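You operate a simulated robot arm through the tools that you are given. There is no shell and no other tool.

You run a simulated two-armed robot. Do the job below in one go: nothing can be reset, and whatever is moved stays where it is left.

## Task
Open the serving flap: raise it, swing its bracket out, wipe off the stain, set the white napkins there.
Fine: use the purple scrubber and put it back on the side table. What is to be rubbed or washed off counts as gone when no trace of it is left.
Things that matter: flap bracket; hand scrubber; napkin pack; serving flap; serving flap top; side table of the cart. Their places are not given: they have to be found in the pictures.

It is judged by the outcome, as a careful person would: the job done as asked, and still so three seconds after it is handed in. It fails if anything else is knocked over, pushed out of place, dropped, spilled or broken. Flat cloth is picked up by pressing the open fingertips on it (5 to 10 N) and closing them slowly along it; thin cloth reads only 2 to 8 mm in the jaws.

## Robot
Two 7-joint arms with fingered hands on one trunk that stands fixed in place. Base frame: the origin is at the foot of the trunk, x ahead of it, y to its left, z up. Lengths are in mm, angles in rad, forces in N, time in s.
The left shoulder is at [50, 214, 869], the right one opposite. With the tool pointing down near the work surface each hand reaches from about 220 to 840 mm from the base axis, measured 20 degrees to its own side. Payload 3 kg a hand.
Tool frame (each hand has its own): the origin (TCP) lies between the finger pads and is the grasp point; the fingertips stand 26 mm ahead of it; z points along the fingers, y is the line along which they close. The gripper opens to 132 mm; its body begins 73 mm behind the TCP. The gripper is a hand of 3 fingers: y runs from the thumb to the fingers, the wrist lies at [0, 0, -229] in the tool frame, and closing takes about 1.5 s.
Orientation is told as [roll, pitch, yaw] about the base's x, y, z axes, in that order, counted from this pose: with the fingers straight down and closing along the base's y, the tool's x points along the base's -x, its y along +y and its z along -z.

## Interface
- The arms move only by the tool play_rows. It takes "left_steps", "right_steps" or both (then of equal length, played together; a hand with none holds still); each is a list of rows, each a list of 6 numbers: the shift along the tool's x, y, z in mm, then the turn, a rotation vector about the tool's x, y, z in rad. In form: [[dx, dy, dz, wx, wy, wz], ...]. A call has 1 to 20 rows; each row shifts and turns the commanded pose from where the row before left it, along the tool's axes as they then stand. "left_gripper" and "right_gripper" are, for a hand that has rows, the gripper command, from -1 (fully open) to 1 (shut), values between in proportion, set as the call begins (left out, the last holds). A row lasts 0.2 s, in which the tool goes at most 50 mm and 0.15 rad; a call with a longer step from one row to the next is refused whole, and so is a gripper value outside its range. A pose out of reach is approached as far as the arm can. The call stops where the force on the tool passes 90 N (or 10 N more than at its start, if that is more) or the arm is blocked; 0.2 s more then pass. The fingers move at their own pace (about 72 mm/s each) and stop on an object; they squeeze with about 29 N. The grip force told is the motor's: it shows also when the fingers shut on nothing. Time passes only in rows, and 0.2 s behind the last, so rows that do not move let the fingers close. It gives the time, the measured TCP pose, the force on the tool (base axes), the opening and the grip force at its end, in the units of the frame above (readings bear some noise), with the torque about the TCP (base axes, N m) and any sound that the robot's microphone picked up, and new pictures: "views" is both (left out), scene, wrist or none (wrist: the cameras of the hands that moved).
- Cameras (640 x 400 px; columns grow to the right, rows downward): "scene" is now at [32.1, -29.7, 1505.7]; the picture's right is [-0.35, -0.94, 0.00], its down [-0.57, 0.21, -0.80] and it looks along [0.75, -0.28, -0.60] (base axes); focal length 340 px, centre (320, 200). "left" rides on the left gripper at [-62, 3, -92] in its tool frame; the picture's right is [-0.05, -1.00, 0.00], its down [0.83, -0.04, -0.56] and it looks along [0.55, -0.03, 0.83] (tool axes); focal length 230 px, centre (320, 200). "right" rides on the right gripper at [61, 3, -92] in its tool frame; the picture's right is [-0.05, 1.00, 0.00], its down [-0.83, -0.04, -0.56] and it looks along [-0.55, -0.03, 0.83] (tool axes); focal length 230 px, centre (320, 200).
- curl_fingers(finger1, finger2, thumb_bend, hand): sets how far each is bent, from 0 (flat) to 1 (curled in); at 0.3 the hand is open as for a grip, at 0.7 the pads meet at the TCP. One left out holds its place. A second passes; each finger stops where it meets its share of the squeeze, and holds until it gets a number again. A gripper value or a shape takes the hand back. It gives what a move gives, with no picture; readings hold the bend of each and the force on the fingers (four entries, about 0 where the hand has none), thumb and palm.
- set_grasp(shape, hand): the hand has 3 fingers and takes this shape, open, in about a second: jaw (thumb against the fingers, like two jaws); tri (thumb and two fingers); tip (a fingertip pinch); poke (one finger out to press); point (the index stretched); flat (the hand flat); cup (the hand cupped); fist (a fist). The gripper value then closes the fingers along that shape, each until it touches; the sizes above hold for jaw. It gives what a move gives, with no picture.
- pan_tilt(pan, tilt): turns the head with the scene camera to pan (to the left, within 1.501 rad either way) and tilt (down, from -0.506 to 1.204), counted from straight ahead of the robot. It gives what a move gives, and a new picture of the scene camera.
- measure_at(camera, pixels): for up to 12 pixels [column, row] of the newest picture of that camera ("zoom" is the newest enlarged one), the place [x, y, z] in the base frame of the surface seen there, good to about 3 mm. The clock stands still meanwhile.
- enlarge(camera, box): a new picture of the part [left, top, right, bottom] of that camera's present view, enlarged. The clock stands still meanwhile.
- job_done(): hands the job in; it is judged then, once.

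Leave the grippers open and the arms clear of the work at the hand-in unless told otherwise.

The tools are called by a JSON object that holds its "name" and its "arguments". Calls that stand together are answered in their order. play_rows: Moves the arms, as the interface text tells. Its arguments: {"type":"object","properties":{"left_steps":{"type":"array","items":{"type":"array","items":{"type":"number"}}},"left_gripper":{"type":"number"},"right_steps":{"type":"array","items":{"type":"array","items":{"type":"number"}}},"right_gripper":{"type":"number"},"views":{"type":"string","enum":["both","scene","wrist","none"]}},"required":[]} The other tools are called the same way: set_grasp (shape, hand) gives the hand a shape; curl_fingers (finger1, finger2, thumb_bend, hand) moves the fingers one by one; pan_tilt (pan, tilt) turns the head that bears the scene camera; measure_at (camera, pixels) gives the place of the surface under pixels of a picture; enlarge (camera, box) takes an enlarged picture of a part of a camera's view; job_done () hands the job in.

At the start:

```text
clock: 0.0
left_tcp_pos: [532.0, -42.0, 1151.1]
left_orientation: [0.0, 0.0, -0.432]
left_wrist_force: [0.2, 0.2, -0.3]
left_moment: [0.01, 0.02, 0.02]
left_opening: 131.9
left_grasp_force: 0.1
left_shape: jaw
left_bend: [0.3, 0.3, 0.3]
left_finger forces: [0.0, 0.1, 0.0, 0.1, 0.0, 0.0]
right_tcp_pos: [351.2, -400.9, 1226.6]
right_orientation: [0.0, 0.001, -0.435]
right_wrist_force: [0.7, 0.2, 0.4]
right_moment: [0.02, 0.02, -0.01]
right_opening: 132.0
right_grasp_force: 0.0
right_shape: jaw
right_bend: [0.3, 0.3, 0.3]
right_finger forces: [0.0, 0.0, 0.0, 0.0, 0.0, 0.0]
head pan, tilt (commanded): [-0.353, 0.649]
```

scene: 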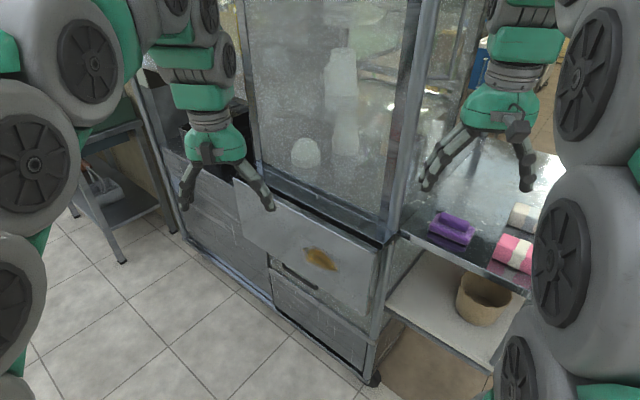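
right: 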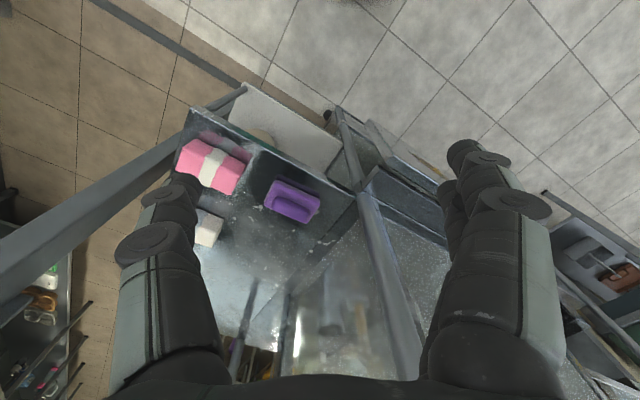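
left: 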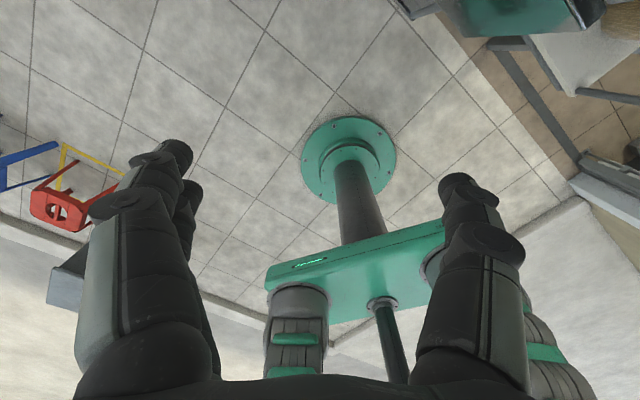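

I see a cart with a glass case. Under the glass, a metal panel hangs down with a brown stain near (320,260), which is likely the flap. The purple scrubber is at (452,228). A pink pack and a white pack are on the right. I'll enlarge several parts to look closer.

{"name": "enlarge", "arguments": {"camera": "scene", "box": [210, 160, 410, 390]}}

{"name": "measure_at", "arguments": {"camera": "scene", "pixels": [[236, 182], [388, 245], [240, 225], [372, 315], [320, 258], [268, 250], [300, 280], [452, 228], [515, 253], [524, 217], [400, 235], [520, 290]]}}

{"name": "enlarge", "arguments": {"camera": "scene", "box": [380, 130, 580, 330]}}

```text
1.74 times, centred on (310, 275) of scene
```

zoom: 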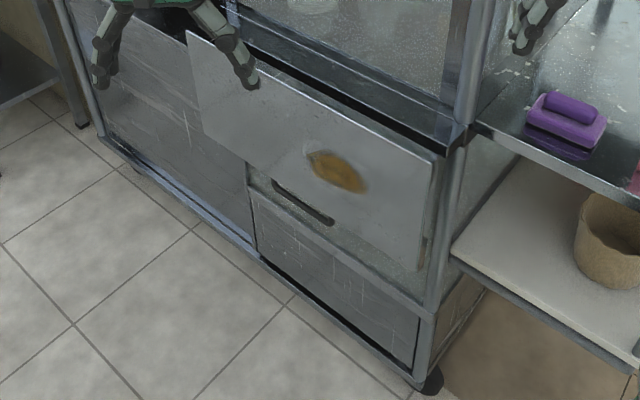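

```text
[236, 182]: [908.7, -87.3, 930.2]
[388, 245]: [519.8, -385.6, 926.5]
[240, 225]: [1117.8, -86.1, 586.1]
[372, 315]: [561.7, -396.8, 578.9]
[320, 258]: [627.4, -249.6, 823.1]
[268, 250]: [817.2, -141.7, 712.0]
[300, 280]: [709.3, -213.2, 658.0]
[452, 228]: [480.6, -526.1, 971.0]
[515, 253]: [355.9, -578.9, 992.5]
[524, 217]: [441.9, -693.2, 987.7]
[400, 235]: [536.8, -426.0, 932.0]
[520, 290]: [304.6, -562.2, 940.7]
```

```text
2.00 times, centred on (480, 230) of scene
```

zoom: 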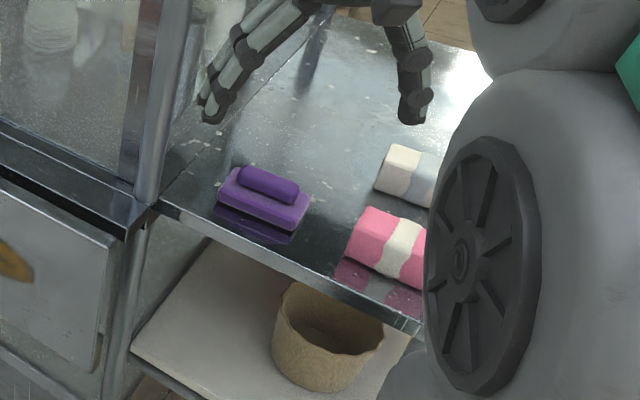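

The flap hangs in front of the cart's face. I'll enlarge it more tightly to find its edges and the bracket.

{"name": "enlarge", "arguments": {"camera": "scene", "box": [220, 170, 320, 232]}}

{"name": "enlarge", "arguments": {"camera": "scene", "box": [250, 230, 330, 290]}}

{"name": "enlarge", "arguments": {"camera": "scene", "box": [310, 230, 410, 330]}}

```text
6.40 times, centred on (270, 201) of scene
```

zoom: 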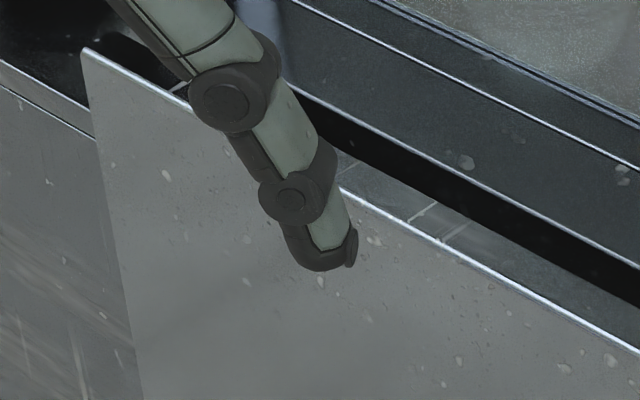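

```text
6.67 times, centred on (290, 260) of scene
```

zoom: 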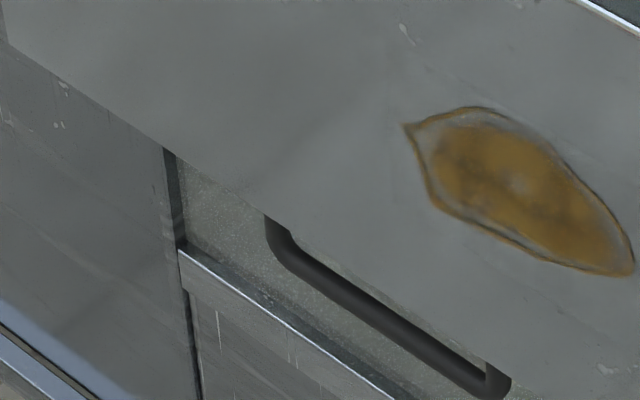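

```text
4.00 times, centred on (360, 280) of scene
```

zoom: 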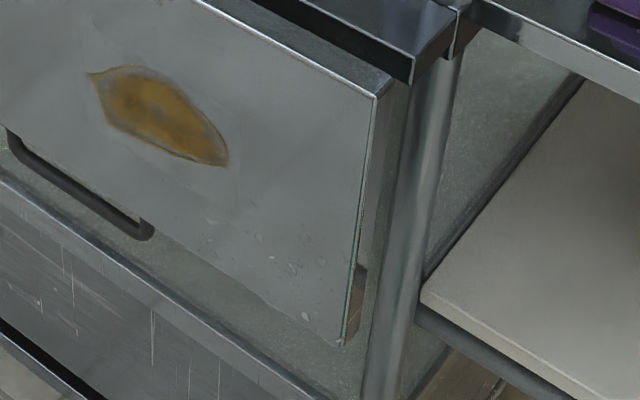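

The zoom shows the flap's right end, a dark handle bar along its bottom edge, and a brown piece behind the flap near (355,305), which may be the bracket. I'll measure these points in this zoom.

{"name": "measure_at", "arguments": {"camera": "zoom", "pixels": [[372, 100], [340, 340], [353, 320], [360, 275], [400, 110], [82, 190], [145, 228], [15, 140], [240, 278], [150, 110], [280, 290], [380, 200]]}}

{"name": "enlarge", "arguments": {"camera": "scene", "box": [350, 240, 400, 325]}}

```text
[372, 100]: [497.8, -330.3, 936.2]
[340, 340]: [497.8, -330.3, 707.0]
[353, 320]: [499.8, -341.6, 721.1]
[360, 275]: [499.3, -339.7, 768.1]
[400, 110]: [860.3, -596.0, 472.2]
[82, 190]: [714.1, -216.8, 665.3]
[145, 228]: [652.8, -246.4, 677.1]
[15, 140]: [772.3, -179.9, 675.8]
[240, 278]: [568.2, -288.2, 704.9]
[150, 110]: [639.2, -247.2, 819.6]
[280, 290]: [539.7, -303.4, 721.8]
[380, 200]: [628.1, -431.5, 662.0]
```

```text
4.71 times, centred on (375, 282) of scene
```

zoom: 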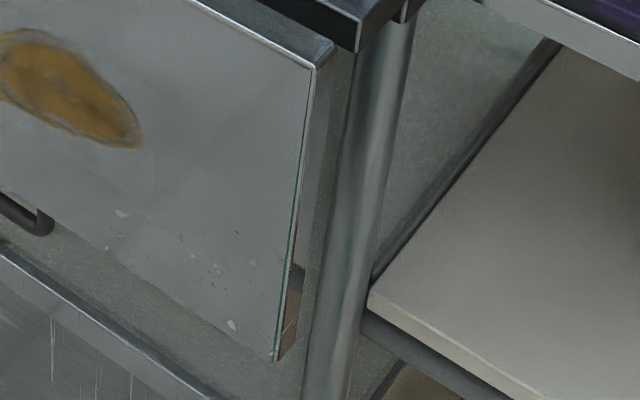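

The flap's outer face is a plane running from (498,-330) to (909,-87), with its top at z≈936, its bottom at z≈707 and the handle below that. Next I'll measure the table items with the right wrist camera, then move the left arm out of the way.

{"name": "measure_at", "arguments": {"camera": "right", "pixels": [[293, 200], [270, 200], [318, 205], [283, 183], [212, 168], [208, 228], [250, 250], [330, 200], [240, 130], [190, 112], [350, 195], [237, 300]]}}

{"name": "enlarge", "arguments": {"camera": "right", "box": [150, 90, 390, 270]}}

{"name": "play_rows", "arguments": {"left_steps": [[33, 22.7, 0, 0, 0, 0], [33, 22.7, 0, 0, 0, 0], [33, 22.7, 0, 0, 0, 0], [33, 22.7, 0, 0, 0, 0], [33, 22.7, 0, 0, 0, 0]], "views": "both"}}

```text
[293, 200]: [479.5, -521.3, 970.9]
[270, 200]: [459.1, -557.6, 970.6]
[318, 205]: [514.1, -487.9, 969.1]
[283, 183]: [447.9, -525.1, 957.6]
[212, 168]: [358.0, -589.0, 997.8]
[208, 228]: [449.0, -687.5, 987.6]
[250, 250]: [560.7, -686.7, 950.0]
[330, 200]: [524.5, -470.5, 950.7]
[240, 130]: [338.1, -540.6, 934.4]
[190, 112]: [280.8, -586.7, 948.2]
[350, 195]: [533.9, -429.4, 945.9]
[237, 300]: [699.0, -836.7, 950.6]
```

```text
2.22 times, centred on (270, 180) of right
```

zoom: 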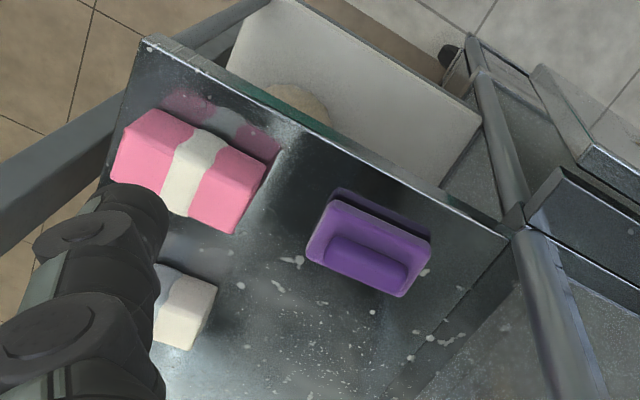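

```text
clock: 1.2
left_tcp_pos: [428.1, 130.6, 1151.9]
left_orientation: [0.0, -0.001, -0.432]
left_wrist_force: [0.0, 0.2, 0.3]
left_moment: [-0.01, 0.03, 0.03]
left_opening: 131.8
left_grasp_force: 0.1
left_shape: jaw
left_bend: [0.3, 0.3, 0.3]
left_finger forces: [0.0, 0.1, 0.0, 0.1, 0.1, 0.0]
right_tcp_pos: [352.8, -399.7, 1225.9]
right_orientation: [-0.001, -0.001, -0.433]
right_wrist_force: [-0.5, 0.4, 0.5]
right_moment: [-0.02, 0.02, -0.03]
right_opening: 131.9
right_grasp_force: 0.0
right_shape: jaw
right_bend: [0.3, 0.3, 0.3]
right_finger forces: [0.1, 0.0, 0.0, 0.0, 0.0, 0.1]
head pan, tilt (commanded): [-0.353, 0.649]
```

scene: 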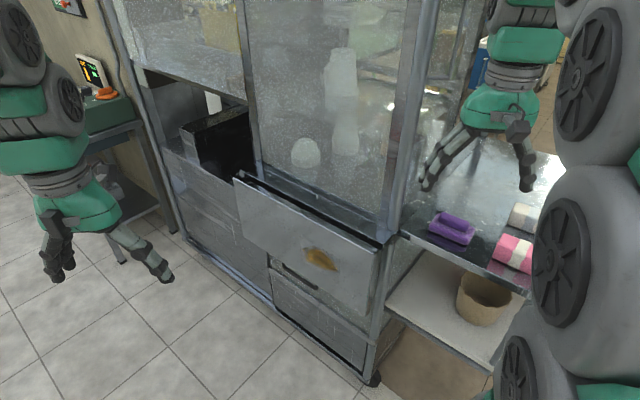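
left: 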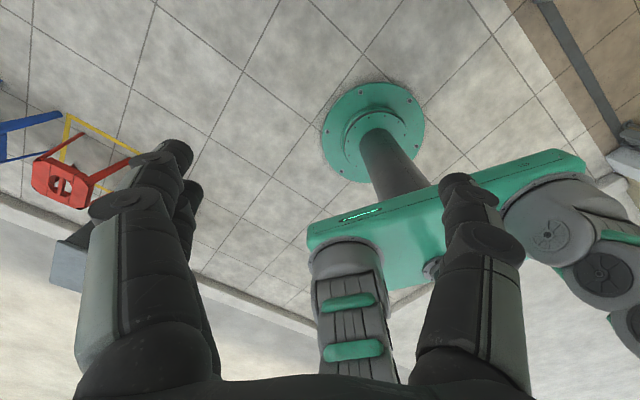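

The left arm is clear now. I'll enlarge the flap's top edge and its left side.

{"name": "enlarge", "arguments": {"camera": "scene", "box": [220, 160, 400, 272]}}

{"name": "enlarge", "arguments": {"camera": "scene", "box": [225, 165, 305, 215]}}

```text
3.56 times, centred on (310, 216) of scene
```

zoom: 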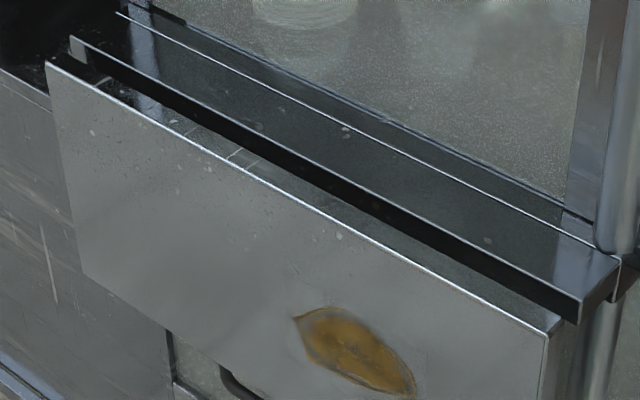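

```text
8.00 times, centred on (265, 190) of scene
```

zoom: 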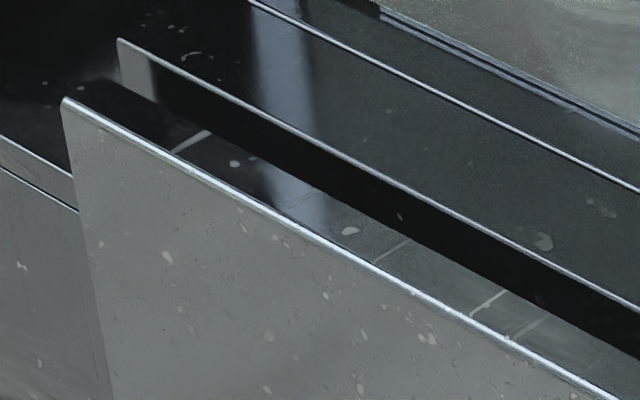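

I'll measure points across the gap behind the flap's top edge in this newest zoom.

{"name": "measure_at", "arguments": {"camera": "zoom", "pixels": [[68, 104], [120, 42], [200, 140], [300, 190], [330, 290], [300, 260], [400, 180], [400, 100], [480, 300], [420, 330], [250, 150], [140, 90]]}}

{"name": "enlarge", "arguments": {"camera": "scene", "box": [350, 220, 420, 270]}}

```text
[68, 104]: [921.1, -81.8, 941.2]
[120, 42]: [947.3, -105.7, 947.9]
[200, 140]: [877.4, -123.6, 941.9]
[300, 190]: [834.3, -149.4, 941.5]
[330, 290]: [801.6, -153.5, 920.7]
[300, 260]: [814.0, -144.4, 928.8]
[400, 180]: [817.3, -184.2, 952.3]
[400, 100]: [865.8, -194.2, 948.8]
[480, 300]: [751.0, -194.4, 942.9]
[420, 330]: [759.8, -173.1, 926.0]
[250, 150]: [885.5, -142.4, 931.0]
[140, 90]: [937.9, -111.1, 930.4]
```

```text
8.00 times, centred on (385, 245) of scene
```

zoom: 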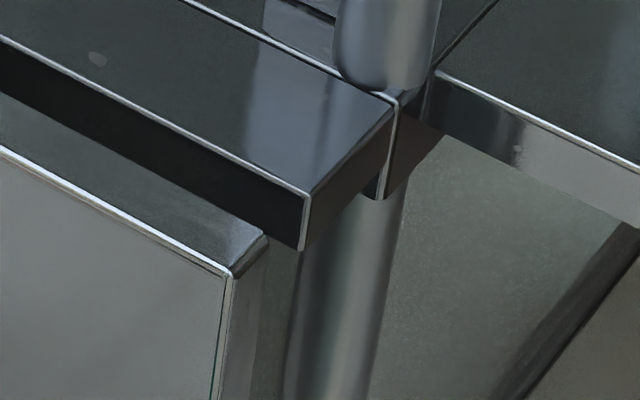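

I'll measure the flap's right top corner in this zoom to get its thickness.

{"name": "measure_at", "arguments": {"camera": "zoom", "pixels": [[228, 272], [262, 238], [245, 257], [100, 170], [250, 300], [265, 280], [290, 290], [300, 220], [310, 200], [390, 100], [150, 110], [340, 300]]}}

{"name": "enlarge", "arguments": {"camera": "scene", "box": [260, 245, 360, 320]}}

```text
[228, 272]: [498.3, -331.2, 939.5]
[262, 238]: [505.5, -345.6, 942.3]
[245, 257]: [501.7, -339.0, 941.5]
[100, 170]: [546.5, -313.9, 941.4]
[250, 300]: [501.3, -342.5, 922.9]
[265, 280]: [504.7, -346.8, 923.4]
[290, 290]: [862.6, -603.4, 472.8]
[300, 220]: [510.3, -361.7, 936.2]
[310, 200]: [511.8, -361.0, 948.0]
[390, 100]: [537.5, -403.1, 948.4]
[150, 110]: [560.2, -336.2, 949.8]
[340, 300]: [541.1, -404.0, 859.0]
```

```text
5.33 times, centred on (310, 282) of scene
```

zoom: 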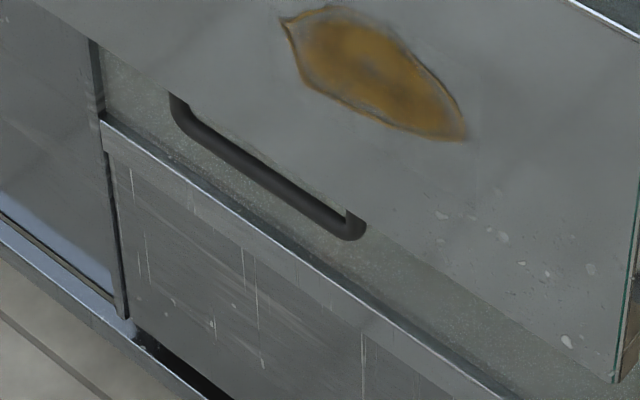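

I'll measure the handle bar along its length and the flap's bottom edge.

{"name": "measure_at", "arguments": {"camera": "zoom", "pixels": [[180, 112], [200, 132], [240, 160], [270, 178], [300, 200], [330, 220], [350, 230], [355, 222], [300, 180], [400, 260], [150, 75], [100, 38]]}}

{"name": "enlarge", "arguments": {"camera": "scene", "box": [280, 260, 330, 295]}}

```text
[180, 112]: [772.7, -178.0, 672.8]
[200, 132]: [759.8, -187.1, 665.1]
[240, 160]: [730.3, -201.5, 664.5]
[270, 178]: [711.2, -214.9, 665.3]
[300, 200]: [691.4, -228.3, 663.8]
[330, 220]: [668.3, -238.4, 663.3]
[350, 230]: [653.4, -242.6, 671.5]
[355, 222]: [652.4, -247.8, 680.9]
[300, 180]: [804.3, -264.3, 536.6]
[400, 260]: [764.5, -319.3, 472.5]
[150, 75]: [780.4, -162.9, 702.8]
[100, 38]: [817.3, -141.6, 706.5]
```

```text
11.43 times, centred on (305, 278) of scene
```

zoom: 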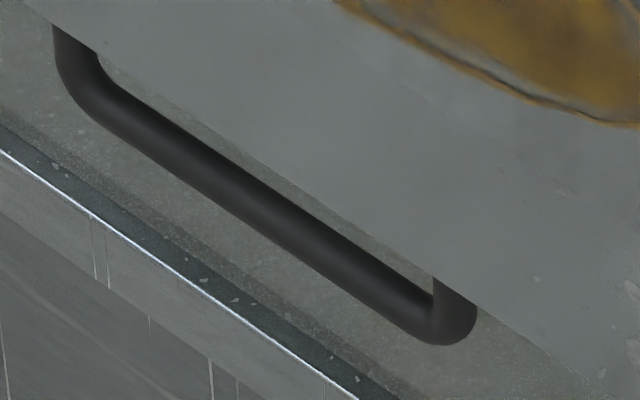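

The flap is a slab about 17 mm thick. The handle bar hangs under its bottom edge: along the cart front at s≈437..576, z≈660, centre about (713,-215). My plan is for the left hand to grip the bar from the front, pointing into the cart, and lift it. First I'll measure what lies behind and below the bar. Then I'll start turning the left hand (yaw) while lowering it in free space.

{"name": "measure_at", "arguments": {"camera": "zoom", "pixels": [[0, 150], [100, 225], [200, 290], [340, 385], [100, 170], [50, 150], [200, 270], [30, 40], [260, 380], [350, 240], [520, 370], [430, 330]]}}

{"name": "play_rows", "arguments": {"left_steps": [[0, 0, 21, 0, 0, -0.1377], [0, 0, 21, 0, 0, -0.1377], [0, 0, 21, 0, 0, -0.1377], [0, 0, 21, 0, 0, -0.1377], [0, 0, 21, 0, 0, -0.1377], [0, 0, 21, 0, 0, -0.1377], [0, 0, 21, 0, 0, -0.1377]], "views": "scene"}}

```text
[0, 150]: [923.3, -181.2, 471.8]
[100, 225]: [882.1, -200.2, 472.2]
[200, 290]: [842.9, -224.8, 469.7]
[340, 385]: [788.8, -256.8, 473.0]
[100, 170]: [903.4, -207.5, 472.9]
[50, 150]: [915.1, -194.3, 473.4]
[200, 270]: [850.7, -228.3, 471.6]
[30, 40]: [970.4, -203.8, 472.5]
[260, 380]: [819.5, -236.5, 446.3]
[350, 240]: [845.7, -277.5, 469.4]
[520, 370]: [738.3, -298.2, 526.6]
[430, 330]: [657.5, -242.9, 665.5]
```

```text
clock: 2.8
left_tcp_pos: [430.0, 128.7, 1004.5]
left_orientation: [0.002, -0.002, 0.532]
left_wrist_force: [0.7, 0.4, -0.5]
left_moment: [-0.02, 0.04, 0.01]
left_opening: 131.7
left_grasp_force: 0.1
left_shape: jaw
left_bend: [0.3, 0.3, 0.3]
left_finger forces: [0.0, 0.0, 0.0, 0.0, 0.0, 0.1]
right_tcp_pos: [353.4, -400.5, 1225.7]
right_orientation: [-0.002, 0.0, -0.433]
right_wrist_force: [-0.3, 0.0, 0.3]
right_moment: [-0.03, 0.01, -0.01]
right_opening: 132.1
right_grasp_force: 0.1
right_shape: jaw
right_bend: [0.3, 0.3, 0.3]
right_finger forces: [0.0, 0.1, 0.0, 0.0, 0.0, 0.0]
head pan, tilt (commanded): [-0.353, 0.649]
```

scene: 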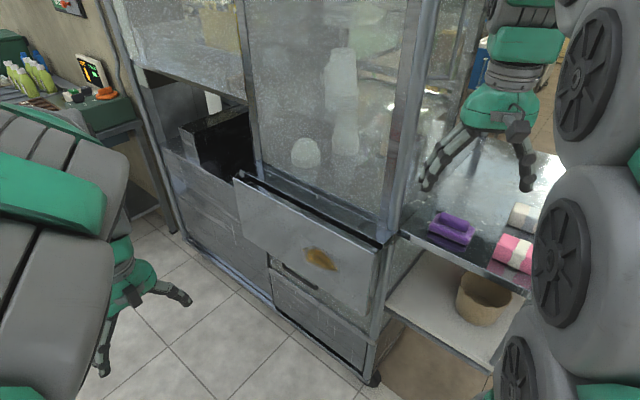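

Behind the bar there is open space, with a shelf at z≈472. Next I'll shift the left hand forward to about (600,0,1000) and roll it to point into the cart.

{"name": "play_rows", "arguments": {"left_steps": [[-16.2, -39.5, 0, 0, 0, 0], [-16.2, -39.5, 0, 0, 0, 0], [-16.2, -39.5, 0, 0, 0, 0], [-16.2, -39.5, 0, 0, 0, 0], [-16.2, -39.5, 0, 0, 0, 0], [0, 0, 0, 0.15, 0, 0], [0, 0, 0, 0.15, 0, 0], [0, 0, 0, 0.15, 0, 0], [0, 0, 0, 0.15, 0, 0], [0, 0, 0, 0.15, 0, 0], [0, 0, 0, 0.15, 0, 0], [0, 0, 0, 0.15, 0, 0], [0, 0, 0, 0.15, 0, 0]], "views": "both"}}

```text
clock: 5.6
left_tcp_pos: [600.0, 1.5, 1005.5]
left_orientation: [-1.201, -0.001, 0.533]
left_wrist_force: [0.0, 1.2, -0.6]
left_moment: [0.0, -0.02, 0.01]
left_opening: 131.9
left_grasp_force: 0.0
left_shape: jaw
left_bend: [0.3, 0.3, 0.3]
left_finger forces: [0.0, 0.0, 0.0, 0.0, 0.0, 0.0]
right_tcp_pos: [351.8, -400.6, 1226.2]
right_orientation: [0.0, 0.001, -0.433]
right_wrist_force: [-0.3, -0.2, 0.0]
right_moment: [-0.01, 0.0, -0.02]
right_opening: 131.7
right_grasp_force: 0.0
right_shape: jaw
right_bend: [0.3, 0.3, 0.3]
right_finger forces: [0.0, 0.0, 0.1, 0.0, 0.0, 0.0]
head pan, tilt (commanded): [-0.353, 0.649]
```

scene: 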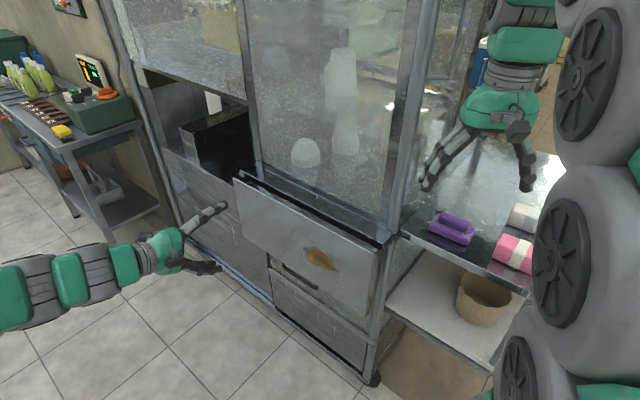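
left: 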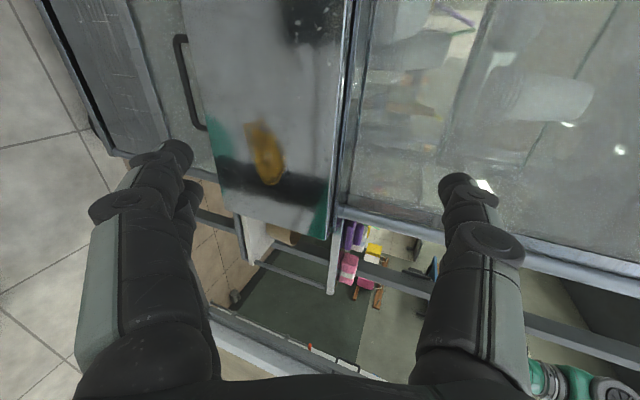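

The left hand now points into the cart with the thumb on the upper side, and the handle is visible in its camera at about (190,80). I'll descend to the pre-grasp point in front of the handle with the jaw partly closed (about 50 mm).

{"name": "play_rows", "arguments": {"left_steps": [[1.5, 29.2, 29.1, 0, 0, 0], [1.5, 29.2, 29.1, 0, 0, 0], [1.5, 29.2, 29.1, 0, 0, 0], [1.5, 29.2, 29.1, 0, 0, 0], [1.5, 29.2, 29.1, 0, 0, 0], [1.5, 29.2, 29.1, 0, 0, 0], [1.5, 29.2, 29.1, 0, 0, 0], [1.5, 29.2, 29.1, 0, 0, 0], [0, 0, 0, 0, 0, 0]], "left_gripper": 0.24, "views": "both"}}

```text
clock: 7.6
left_tcp_pos: [655.4, -119.9, 702.2]
left_orientation: [-1.201, -0.001, 0.531]
left_wrist_force: [0.8, -1.0, 1.2]
left_moment: [-0.02, -0.02, -0.05]
left_opening: 50.6
left_grasp_force: 0.1
left_shape: jaw
left_bend: [0.73, 0.73, 0.7]
left_finger forces: [0.0, 0.1, 0.1, 0.1, 0.0, 0.0]
right_tcp_pos: [352.8, -401.0, 1225.0]
right_orientation: [0.0, 0.001, -0.433]
right_wrist_force: [-0.6, 0.6, -0.5]
right_moment: [-0.02, 0.0, 0.0]
right_opening: 131.8
right_grasp_force: 0.0
right_shape: jaw
right_bend: [0.3, 0.3, 0.3]
right_finger forces: [0.1, 0.1, 0.0, 0.1, 0.0, 0.1]
head pan, tilt (commanded): [-0.353, 0.649]
```

scene: 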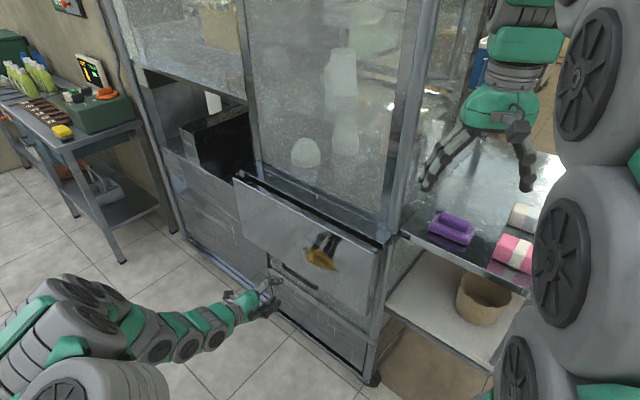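
left: 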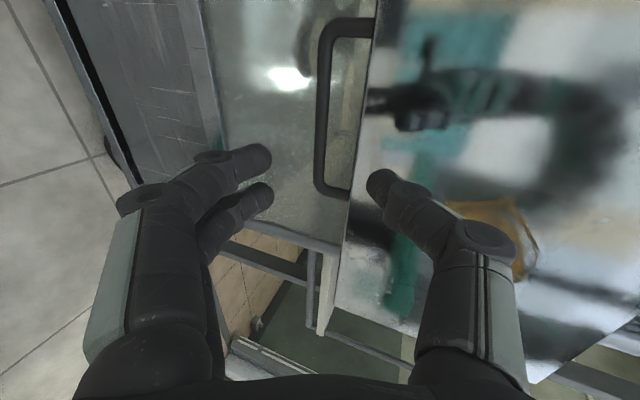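

The handle bar shows in the left camera as the vertical bar at column ≈322, rows 20–190. The flap's edge is at column ≈360. I'll measure these to set the thumb into the gap.

{"name": "measure_at", "arguments": {"camera": "left", "pixels": [[321, 60], [320, 100], [321, 140], [326, 100], [316, 100], [375, 60], [366, 100], [360, 140], [355, 25], [340, 188], [375, 190], [262, 160]]}}

{"name": "enlarge", "arguments": {"camera": "left", "box": [220, 0, 480, 220]}}

```text
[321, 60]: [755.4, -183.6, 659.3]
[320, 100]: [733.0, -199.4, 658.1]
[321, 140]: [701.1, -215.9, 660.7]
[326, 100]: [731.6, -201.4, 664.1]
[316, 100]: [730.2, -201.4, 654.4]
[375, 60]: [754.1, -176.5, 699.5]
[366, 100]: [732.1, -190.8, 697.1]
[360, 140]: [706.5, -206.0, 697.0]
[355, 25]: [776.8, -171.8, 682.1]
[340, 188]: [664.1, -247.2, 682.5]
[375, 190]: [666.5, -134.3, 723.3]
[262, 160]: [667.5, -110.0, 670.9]
```

```text
1.82 times, centred on (350, 110) of left
```

zoom: 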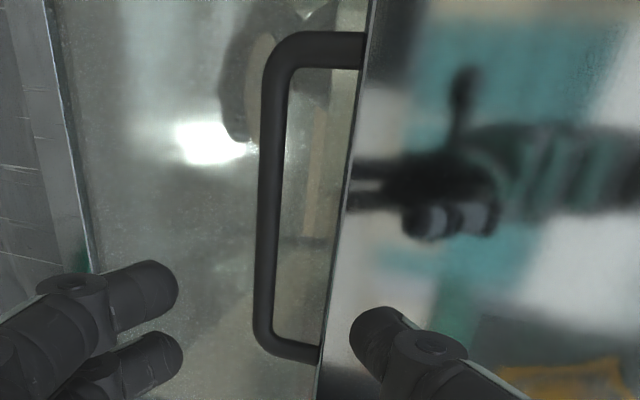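

I'll measure the thumb's shape at this opening, from tip to knuckles, to check it fits the roughly 34 mm gap between the bar and the flap's edge.

{"name": "measure_at", "arguments": {"camera": "left", "pixels": [[372, 182], [382, 172], [370, 198], [400, 190], [420, 205], [410, 225], [440, 210], [488, 240], [455, 260], [510, 235], [268, 160], [240, 155]]}}

{"name": "enlarge", "arguments": {"camera": "left", "box": [340, 140, 560, 300]}}

```text
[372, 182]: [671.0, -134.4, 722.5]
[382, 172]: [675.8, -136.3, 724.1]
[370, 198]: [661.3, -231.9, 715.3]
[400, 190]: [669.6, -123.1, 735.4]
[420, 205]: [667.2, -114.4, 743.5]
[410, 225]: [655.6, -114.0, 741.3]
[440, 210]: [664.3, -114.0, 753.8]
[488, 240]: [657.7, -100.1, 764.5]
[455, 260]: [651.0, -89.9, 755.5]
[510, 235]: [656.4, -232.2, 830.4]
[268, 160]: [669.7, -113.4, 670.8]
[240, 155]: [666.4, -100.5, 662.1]
```

```text
2.50 times, centred on (450, 220) of left
```

zoom: 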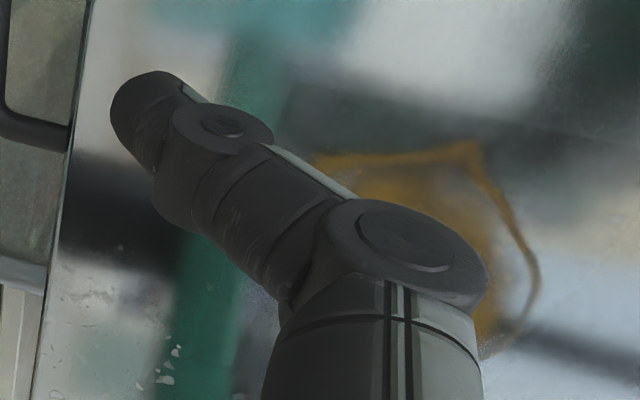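

At this opening the thumb is too steep for the gap. I'll open to about 70 mm, tip the tool slightly upward so the thumb goes in nearly level, and drop so that the bar sits close under the thumb. I'm staying about 90 mm short of the handle.

{"name": "play_rows", "arguments": {"left_steps": [[0, 0, 0, 0.13, 0, 0], [0, 0, 0, 0.13, 0, 0], [0, 0, 0, 0.13, 0, 0], [0, 0, 0, 0.13, 0, 0], [-0.6, 27.9, 3.4, 0, 0, 0], [-0.6, 27.9, 3.4, 0, 0, 0], [-0.6, 27.9, 3.4, 0, 0, 0]], "left_gripper": -0.06, "views": "both"}}

```text
clock: 9.2
left_tcp_pos: [669.7, -135.9, 620.3]
left_orientation: [-1.719, 0.0, 0.531]
left_wrist_force: [0.2, 0.3, -0.5]
left_moment: [-0.01, 0.0, 0.01]
left_opening: 69.7
left_grasp_force: 0.0
left_shape: jaw
left_bend: [0.72, 0.72, 0.7]
left_finger forces: [0.0, 0.0, 0.0, 0.0, 0.1, 0.0]
right_tcp_pos: [353.0, -400.1, 1225.4]
right_orientation: [0.0, 0.001, -0.432]
right_wrist_force: [0.2, 0.0, -0.1]
right_moment: [0.04, 0.0, 0.03]
right_opening: 131.9
right_grasp_force: 0.0
right_shape: jaw
right_bend: [0.3, 0.3, 0.3]
right_finger forces: [0.1, 0.1, 0.0, 0.1, 0.0, 0.0]
head pan, tilt (commanded): [-0.353, 0.649]
```

scene: 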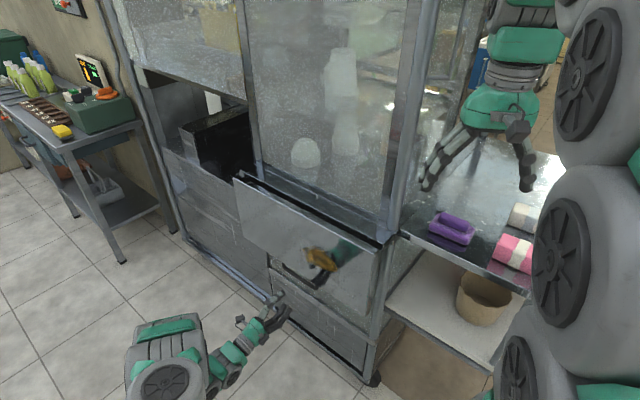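
left: 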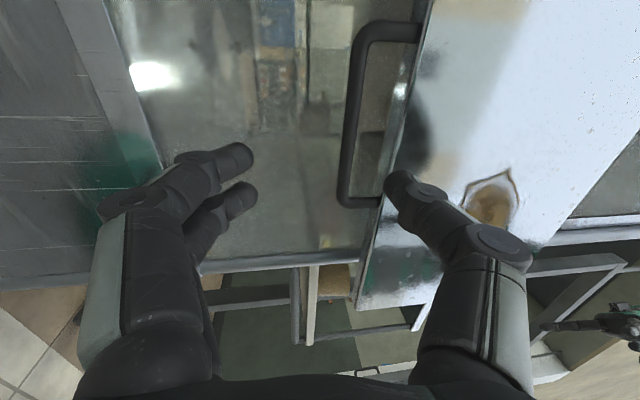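

I'll measure the thumb tip, its knuckles, the bar and the flap edge in this view.

{"name": "measure_at", "arguments": {"camera": "left", "pixels": [[395, 182], [388, 192], [408, 200], [430, 195], [447, 225], [490, 240], [353, 100], [349, 150], [398, 100], [392, 130], [248, 155], [250, 192]]}}

{"name": "enlarge", "arguments": {"camera": "left", "box": [320, 20, 540, 260]}}

```text
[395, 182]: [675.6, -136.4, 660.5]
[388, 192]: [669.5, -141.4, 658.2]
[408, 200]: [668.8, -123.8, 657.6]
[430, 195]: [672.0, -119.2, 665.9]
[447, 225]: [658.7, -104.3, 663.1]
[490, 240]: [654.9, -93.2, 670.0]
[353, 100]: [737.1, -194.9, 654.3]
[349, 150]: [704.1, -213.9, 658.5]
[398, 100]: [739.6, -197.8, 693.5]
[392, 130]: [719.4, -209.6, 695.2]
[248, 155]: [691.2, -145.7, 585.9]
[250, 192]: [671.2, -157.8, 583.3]
```

```text
1.67 times, centred on (430, 140) of left
```

zoom: 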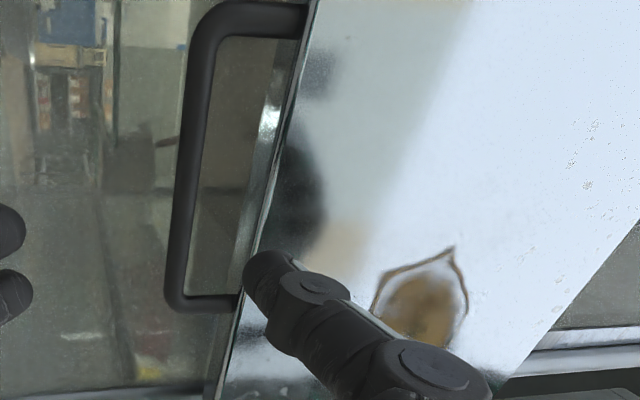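

The thumb sits nearly level, with its tip at z≈658–674. Advancing 100 mm along the slightly rising tool axis, with a small drop, puts it between the bar top (≈664) and the flap edge (≈695). I'll advance in small steps and watch the force.

{"name": "play_rows", "arguments": {"left_steps": [[0, 0.8, 25, 0, 0, 0], [0, 0.8, 25, 0, 0, 0], [0, 0.8, 25, 0, 0, 0], [0, 0.8, 25, 0, 0, 0]], "views": "both"}}

```text
clock: 10.2
left_tcp_pos: [719.2, -222.7, 631.9]
left_orientation: [-1.72, 0.001, 0.53]
left_wrist_force: [0.3, -0.3, -0.5]
left_moment: [0.0, 0.0, -0.01]
left_opening: 69.6
left_grasp_force: 0.0
left_shape: jaw
left_bend: [0.72, 0.72, 0.7]
left_finger forces: [0.1, 0.0, 0.0, 0.1, 0.0, 0.1]
right_tcp_pos: [352.3, -401.3, 1226.5]
right_orientation: [0.0, -0.001, -0.432]
right_wrist_force: [-0.3, 0.4, 0.6]
right_moment: [0.0, 0.02, 0.01]
right_opening: 131.9
right_grasp_force: 0.1
right_shape: jaw
right_bend: [0.3, 0.3, 0.3]
right_finger forces: [0.0, 0.0, 0.1, 0.0, 0.0, 0.0]
head pan, tilt (commanded): [-0.353, 0.649]
```

scene: 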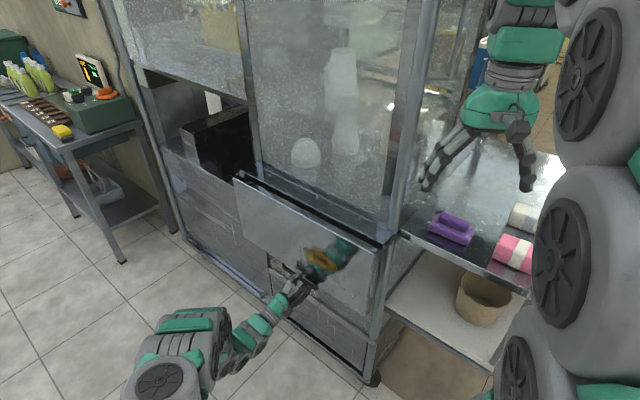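
left: 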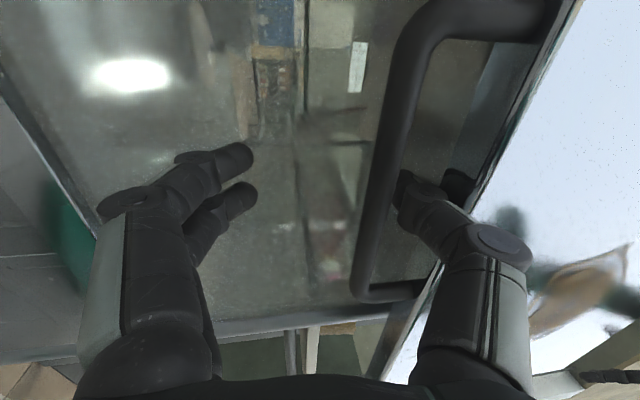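

The thumb is inside the handle loop with no contact force. Now I'll close the left hand on the bar.

{"name": "play_rows", "arguments": {"left_steps": [[0, 0, 0, 0, 0, 0], [0, 0, 0, 0, 0, 0], [0, 0, 0, 0, 0, 0], [0, 0, 0, 0, 0, 0], [0, 0, 0, 0, 0, 0], [0, 0, 0, 0, 0, 0], [0, 0, 0, 0, 0, 0]], "left_gripper": 1, "views": "both"}}

```text
clock: 11.8
left_tcp_pos: [719.6, -222.5, 635.5]
left_orientation: [-1.722, -0.003, 0.529]
left_wrist_force: [0.8, -1.3, 38.4]
left_moment: [0.35, 0.2, 0.0]
left_opening: 14.9
left_grasp_force: 29.1
left_shape: jaw
left_bend: [0.7, 0.7, 0.78]
left_finger forces: [0.0, 0.0, 0.0, 0.0, 40.6, 0.0]
right_tcp_pos: [351.6, -401.2, 1226.0]
right_orientation: [0.002, 0.0, -0.432]
right_wrist_force: [0.0, 0.2, 0.2]
right_moment: [-0.02, -0.03, 0.01]
right_opening: 132.0
right_grasp_force: 0.1
right_shape: jaw
right_bend: [0.3, 0.3, 0.3]
right_finger forces: [0.0, 0.0, 0.1, 0.0, 0.1, 0.1]
head pan, tilt (commanded): [-0.353, 0.649]
```

scene: 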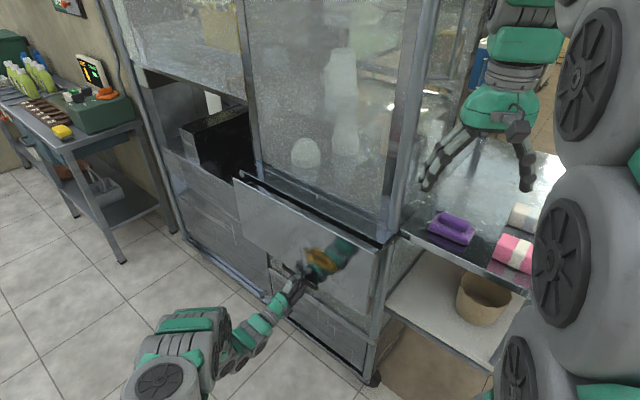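
left: 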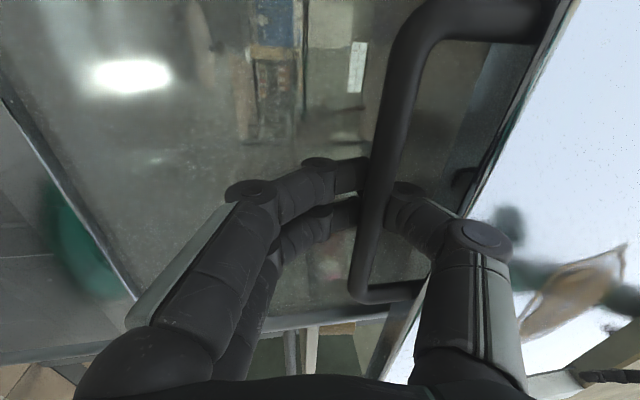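

The thumb presses the bar (40 N) but the fingers aren't touching yet, so I'll move the hand up a few millimetres to centre the grip.

{"name": "play_rows", "arguments": {"left_steps": [[0, -4, 0, 0, 0, 0], [0, -4, 0, 0, 0, 0], [0, 0, 0, 0, 0, 0], [0, 0, 0, 0, 0, 0]], "views": "wrist"}}

```text
clock: 12.8
left_tcp_pos: [718.1, -221.2, 640.6]
left_orientation: [-1.719, 0.0, 0.532]
left_wrist_force: [1.1, 0.3, 12.0]
left_moment: [0.05, 0.13, 0.01]
left_opening: 9.9
left_grasp_force: 28.7
left_shape: jaw
left_bend: [0.7, 0.7, 0.75]
left_finger forces: [0.0, 0.1, 0.0, 0.0, 22.2, 0.0]
right_tcp_pos: [353.3, -400.1, 1225.5]
right_orientation: [-0.001, 0.001, -0.432]
right_wrist_force: [0.3, -0.8, 0.1]
right_moment: [0.02, 0.01, 0.02]
right_opening: 131.7
right_grasp_force: 0.0
right_shape: jaw
right_bend: [0.3, 0.3, 0.3]
right_finger forces: [0.0, 0.0, 0.0, 0.0, 0.0, 0.1]
head pan, tilt (commanded): [-0.353, 0.649]
```

left: 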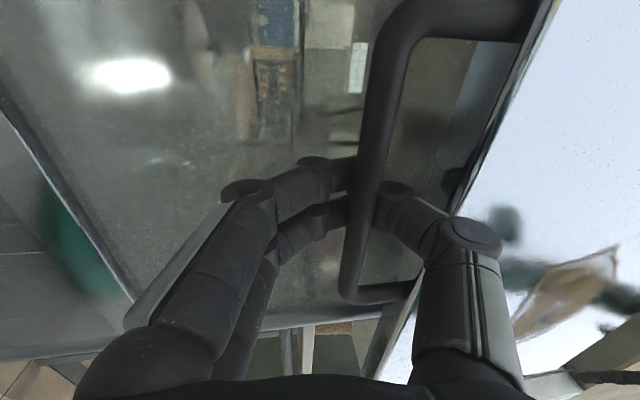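

The bar is still about 18 mm above the fingers' meeting point, so I'll move the hand further up.

{"name": "play_rows", "arguments": {"left_steps": [[0, -4, 0, 0, 0, 0], [0, -4, 0, 0, 0, 0], [0, -3, 0, 0, 0, 0], [0, 0, 0, 0, 0, 0], [0, 0, 0, 0, 0, 0]], "views": "wrist"}}

```text
clock: 14.0
left_tcp_pos: [716.4, -219.5, 650.1]
left_orientation: [-1.717, 0.003, 0.531]
left_wrist_force: [-4.6, -0.7, -15.1]
left_moment: [-0.27, -0.33, 0.06]
left_opening: 4.5
left_grasp_force: 29.4
left_shape: jaw
left_bend: [0.7, 0.7, 0.72]
left_finger forces: [0.1, 0.0, 0.0, 0.0, 13.6, 0.0]
right_tcp_pos: [352.3, -400.6, 1226.8]
right_orientation: [-0.001, 0.0, -0.434]
right_wrist_force: [-0.7, -0.2, -0.2]
right_moment: [0.03, 0.03, 0.0]
right_opening: 131.8
right_grasp_force: 0.1
right_shape: jaw
right_bend: [0.3, 0.3, 0.3]
right_finger forces: [0.1, 0.1, 0.0, 0.1, 0.0, 0.0]
head pan, tilt (commanded): [-0.353, 0.649]
```

left: 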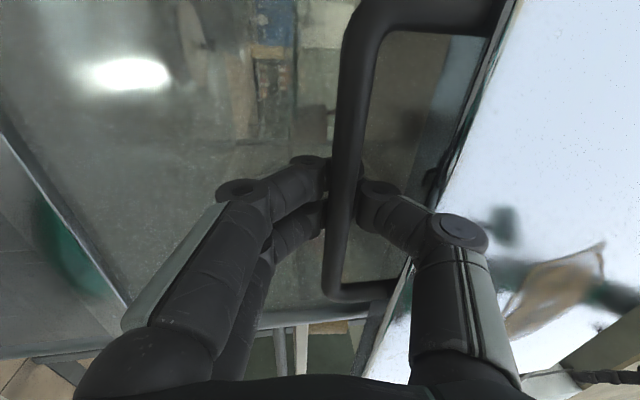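

The fingers now enclose the bar from both sides. I'll raise the flap along an arc about its top hinge (about d 554, z 941), turning the hand with it. I'll do a few rows first to check the forces.

{"name": "play_rows", "arguments": {"left_steps": [[0, -5.8, -28.5, -0.1, 0, 0], [0, -5.8, -28.5, -0.1, 0, 0], [0, -5.8, -28.5, -0.1, 0, 0]], "views": "both"}}

```text
clock: 14.8
left_tcp_pos: [674.8, -146.4, 665.1]
left_orientation: [-1.419, -0.002, 0.533]
left_wrist_force: [0.0, -1.2, -5.2]
left_moment: [-0.13, -0.01, -0.01]
left_opening: 5.1
left_grasp_force: 30.1
left_shape: jaw
left_bend: [0.7, 0.7, 0.72]
left_finger forces: [0.0, 0.0, 0.0, 0.0, 3.7, 0.0]
right_tcp_pos: [351.5, -400.8, 1227.0]
right_orientation: [0.0, 0.001, -0.433]
right_wrist_force: [1.2, -0.7, -0.3]
right_moment: [0.0, -0.02, -0.02]
right_opening: 131.6
right_grasp_force: 0.0
right_shape: jaw
right_bend: [0.3, 0.3, 0.3]
right_finger forces: [0.1, 0.1, 0.0, 0.1, 0.1, 0.1]
head pan, tilt (commanded): [-0.353, 0.649]
```

scene: 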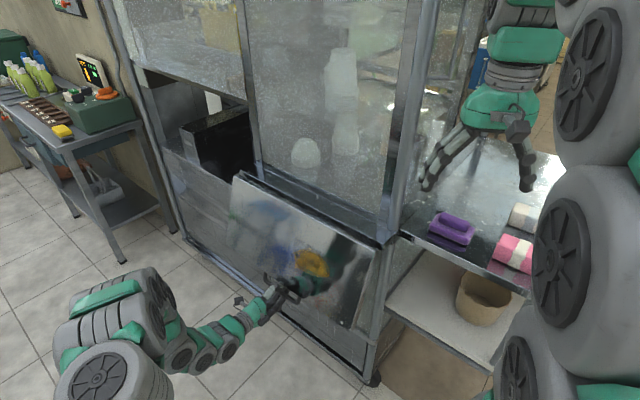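
left: 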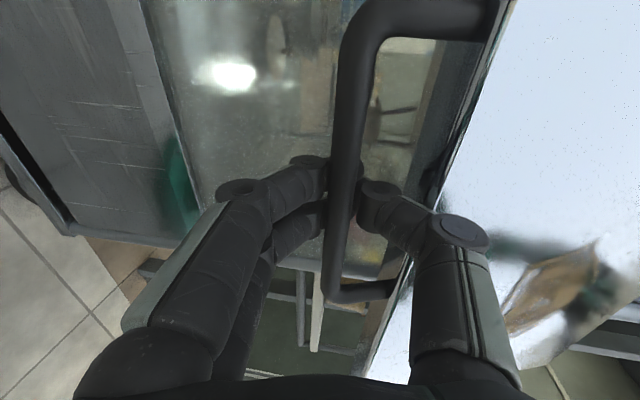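

The flap is following with only about 5 N. I'll measure the flap face to check its hinge line before continuing.

{"name": "measure_at", "arguments": {"camera": "scene", "pixels": [[245, 185], [300, 215], [340, 235], [370, 252], [240, 220], [260, 240], [345, 310], [310, 262], [242, 172], [380, 248]]}}

{"name": "enlarge", "arguments": {"camera": "scene", "box": [220, 160, 400, 340]}}

```text
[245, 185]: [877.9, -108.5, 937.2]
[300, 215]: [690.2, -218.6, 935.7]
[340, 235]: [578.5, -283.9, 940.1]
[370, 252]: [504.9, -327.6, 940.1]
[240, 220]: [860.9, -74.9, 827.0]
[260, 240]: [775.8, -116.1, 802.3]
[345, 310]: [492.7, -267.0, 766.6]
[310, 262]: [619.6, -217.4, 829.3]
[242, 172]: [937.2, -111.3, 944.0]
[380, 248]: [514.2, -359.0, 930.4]
```

```text
2.22 times, centred on (310, 250) of scene
```

zoom: 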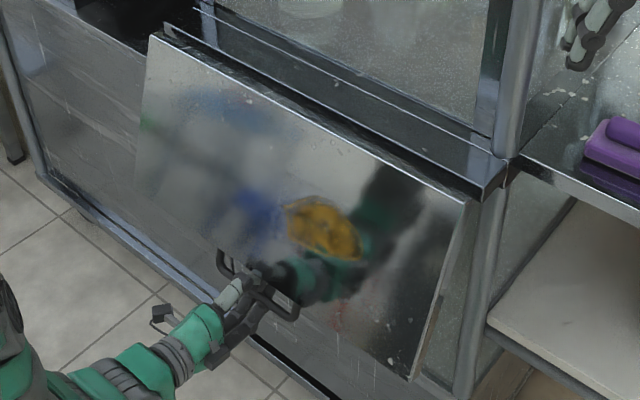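

The flap is rotating about its top edge as expected (≈0.31 rad so far). I'll continue the arc for 5 more rows.

{"name": "play_rows", "arguments": {"left_steps": [[0, -5.1, -28.2, -0.1, 0, 0], [0, -5.1, -28.2, -0.1, 0, 0], [0, -5.1, -28.2, -0.1, 0, 0], [0, -5.1, -28.2, -0.1, 0, 0], [0, -5.1, -28.2, -0.1, 0, 0]], "views": "both"}}

```text
clock: 16.0
left_tcp_pos: [611.8, -40.8, 738.5]
left_orientation: [-0.921, 0.0, 0.531]
left_wrist_force: [10.8, -9.4, 5.4]
left_moment: [0.09, 0.12, 0.01]
left_opening: 7.7
left_grasp_force: 28.9
left_shape: jaw
left_bend: [0.69, 0.69, 0.75]
left_finger forces: [0.0, 0.0, 0.0, 0.0, 27.9, 0.0]
right_tcp_pos: [352.3, -400.4, 1226.6]
right_orientation: [0.0, -0.001, -0.433]
right_wrist_force: [-0.8, 0.2, 0.9]
right_moment: [-0.02, -0.01, -0.01]
right_opening: 131.7
right_grasp_force: 0.1
right_shape: jaw
right_bend: [0.3, 0.3, 0.3]
right_finger forces: [0.0, 0.0, 0.0, 0.0, 0.0, 0.1]
head pan, tilt (commanded): [-0.353, 0.649]
```

scene: 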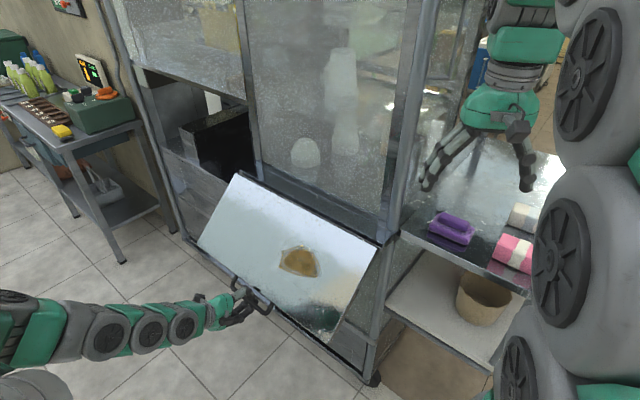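
left: 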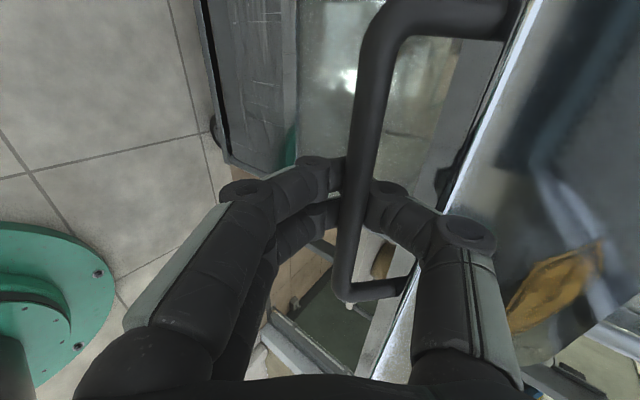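

The flap is at about 45°, with around 15 N on the hand. I'll measure the flap face again to refine the hinge before the rest of the arc.

{"name": "measure_at", "arguments": {"camera": "scene", "pixels": [[245, 180], [300, 210], [360, 240], [250, 220], [270, 240], [330, 270], [210, 248], [290, 290], [330, 325], [244, 173], [372, 245], [262, 300]]}}

{"name": "enlarge", "arguments": {"camera": "scene", "box": [190, 160, 400, 350]}}

```text
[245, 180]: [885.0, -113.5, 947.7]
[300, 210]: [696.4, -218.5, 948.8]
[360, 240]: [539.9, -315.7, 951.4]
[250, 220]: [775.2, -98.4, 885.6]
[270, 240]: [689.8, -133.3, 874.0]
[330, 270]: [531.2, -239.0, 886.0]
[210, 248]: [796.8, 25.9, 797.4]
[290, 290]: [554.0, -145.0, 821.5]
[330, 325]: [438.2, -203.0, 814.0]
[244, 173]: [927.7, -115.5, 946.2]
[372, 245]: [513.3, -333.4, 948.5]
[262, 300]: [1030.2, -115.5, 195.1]
```

```text
2.11 times, centred on (295, 255) of scene
```

zoom: 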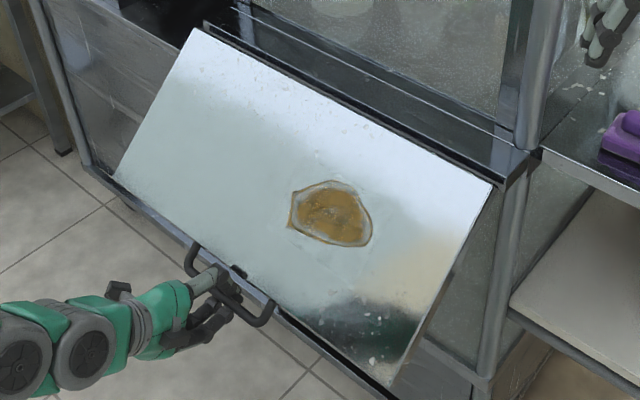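

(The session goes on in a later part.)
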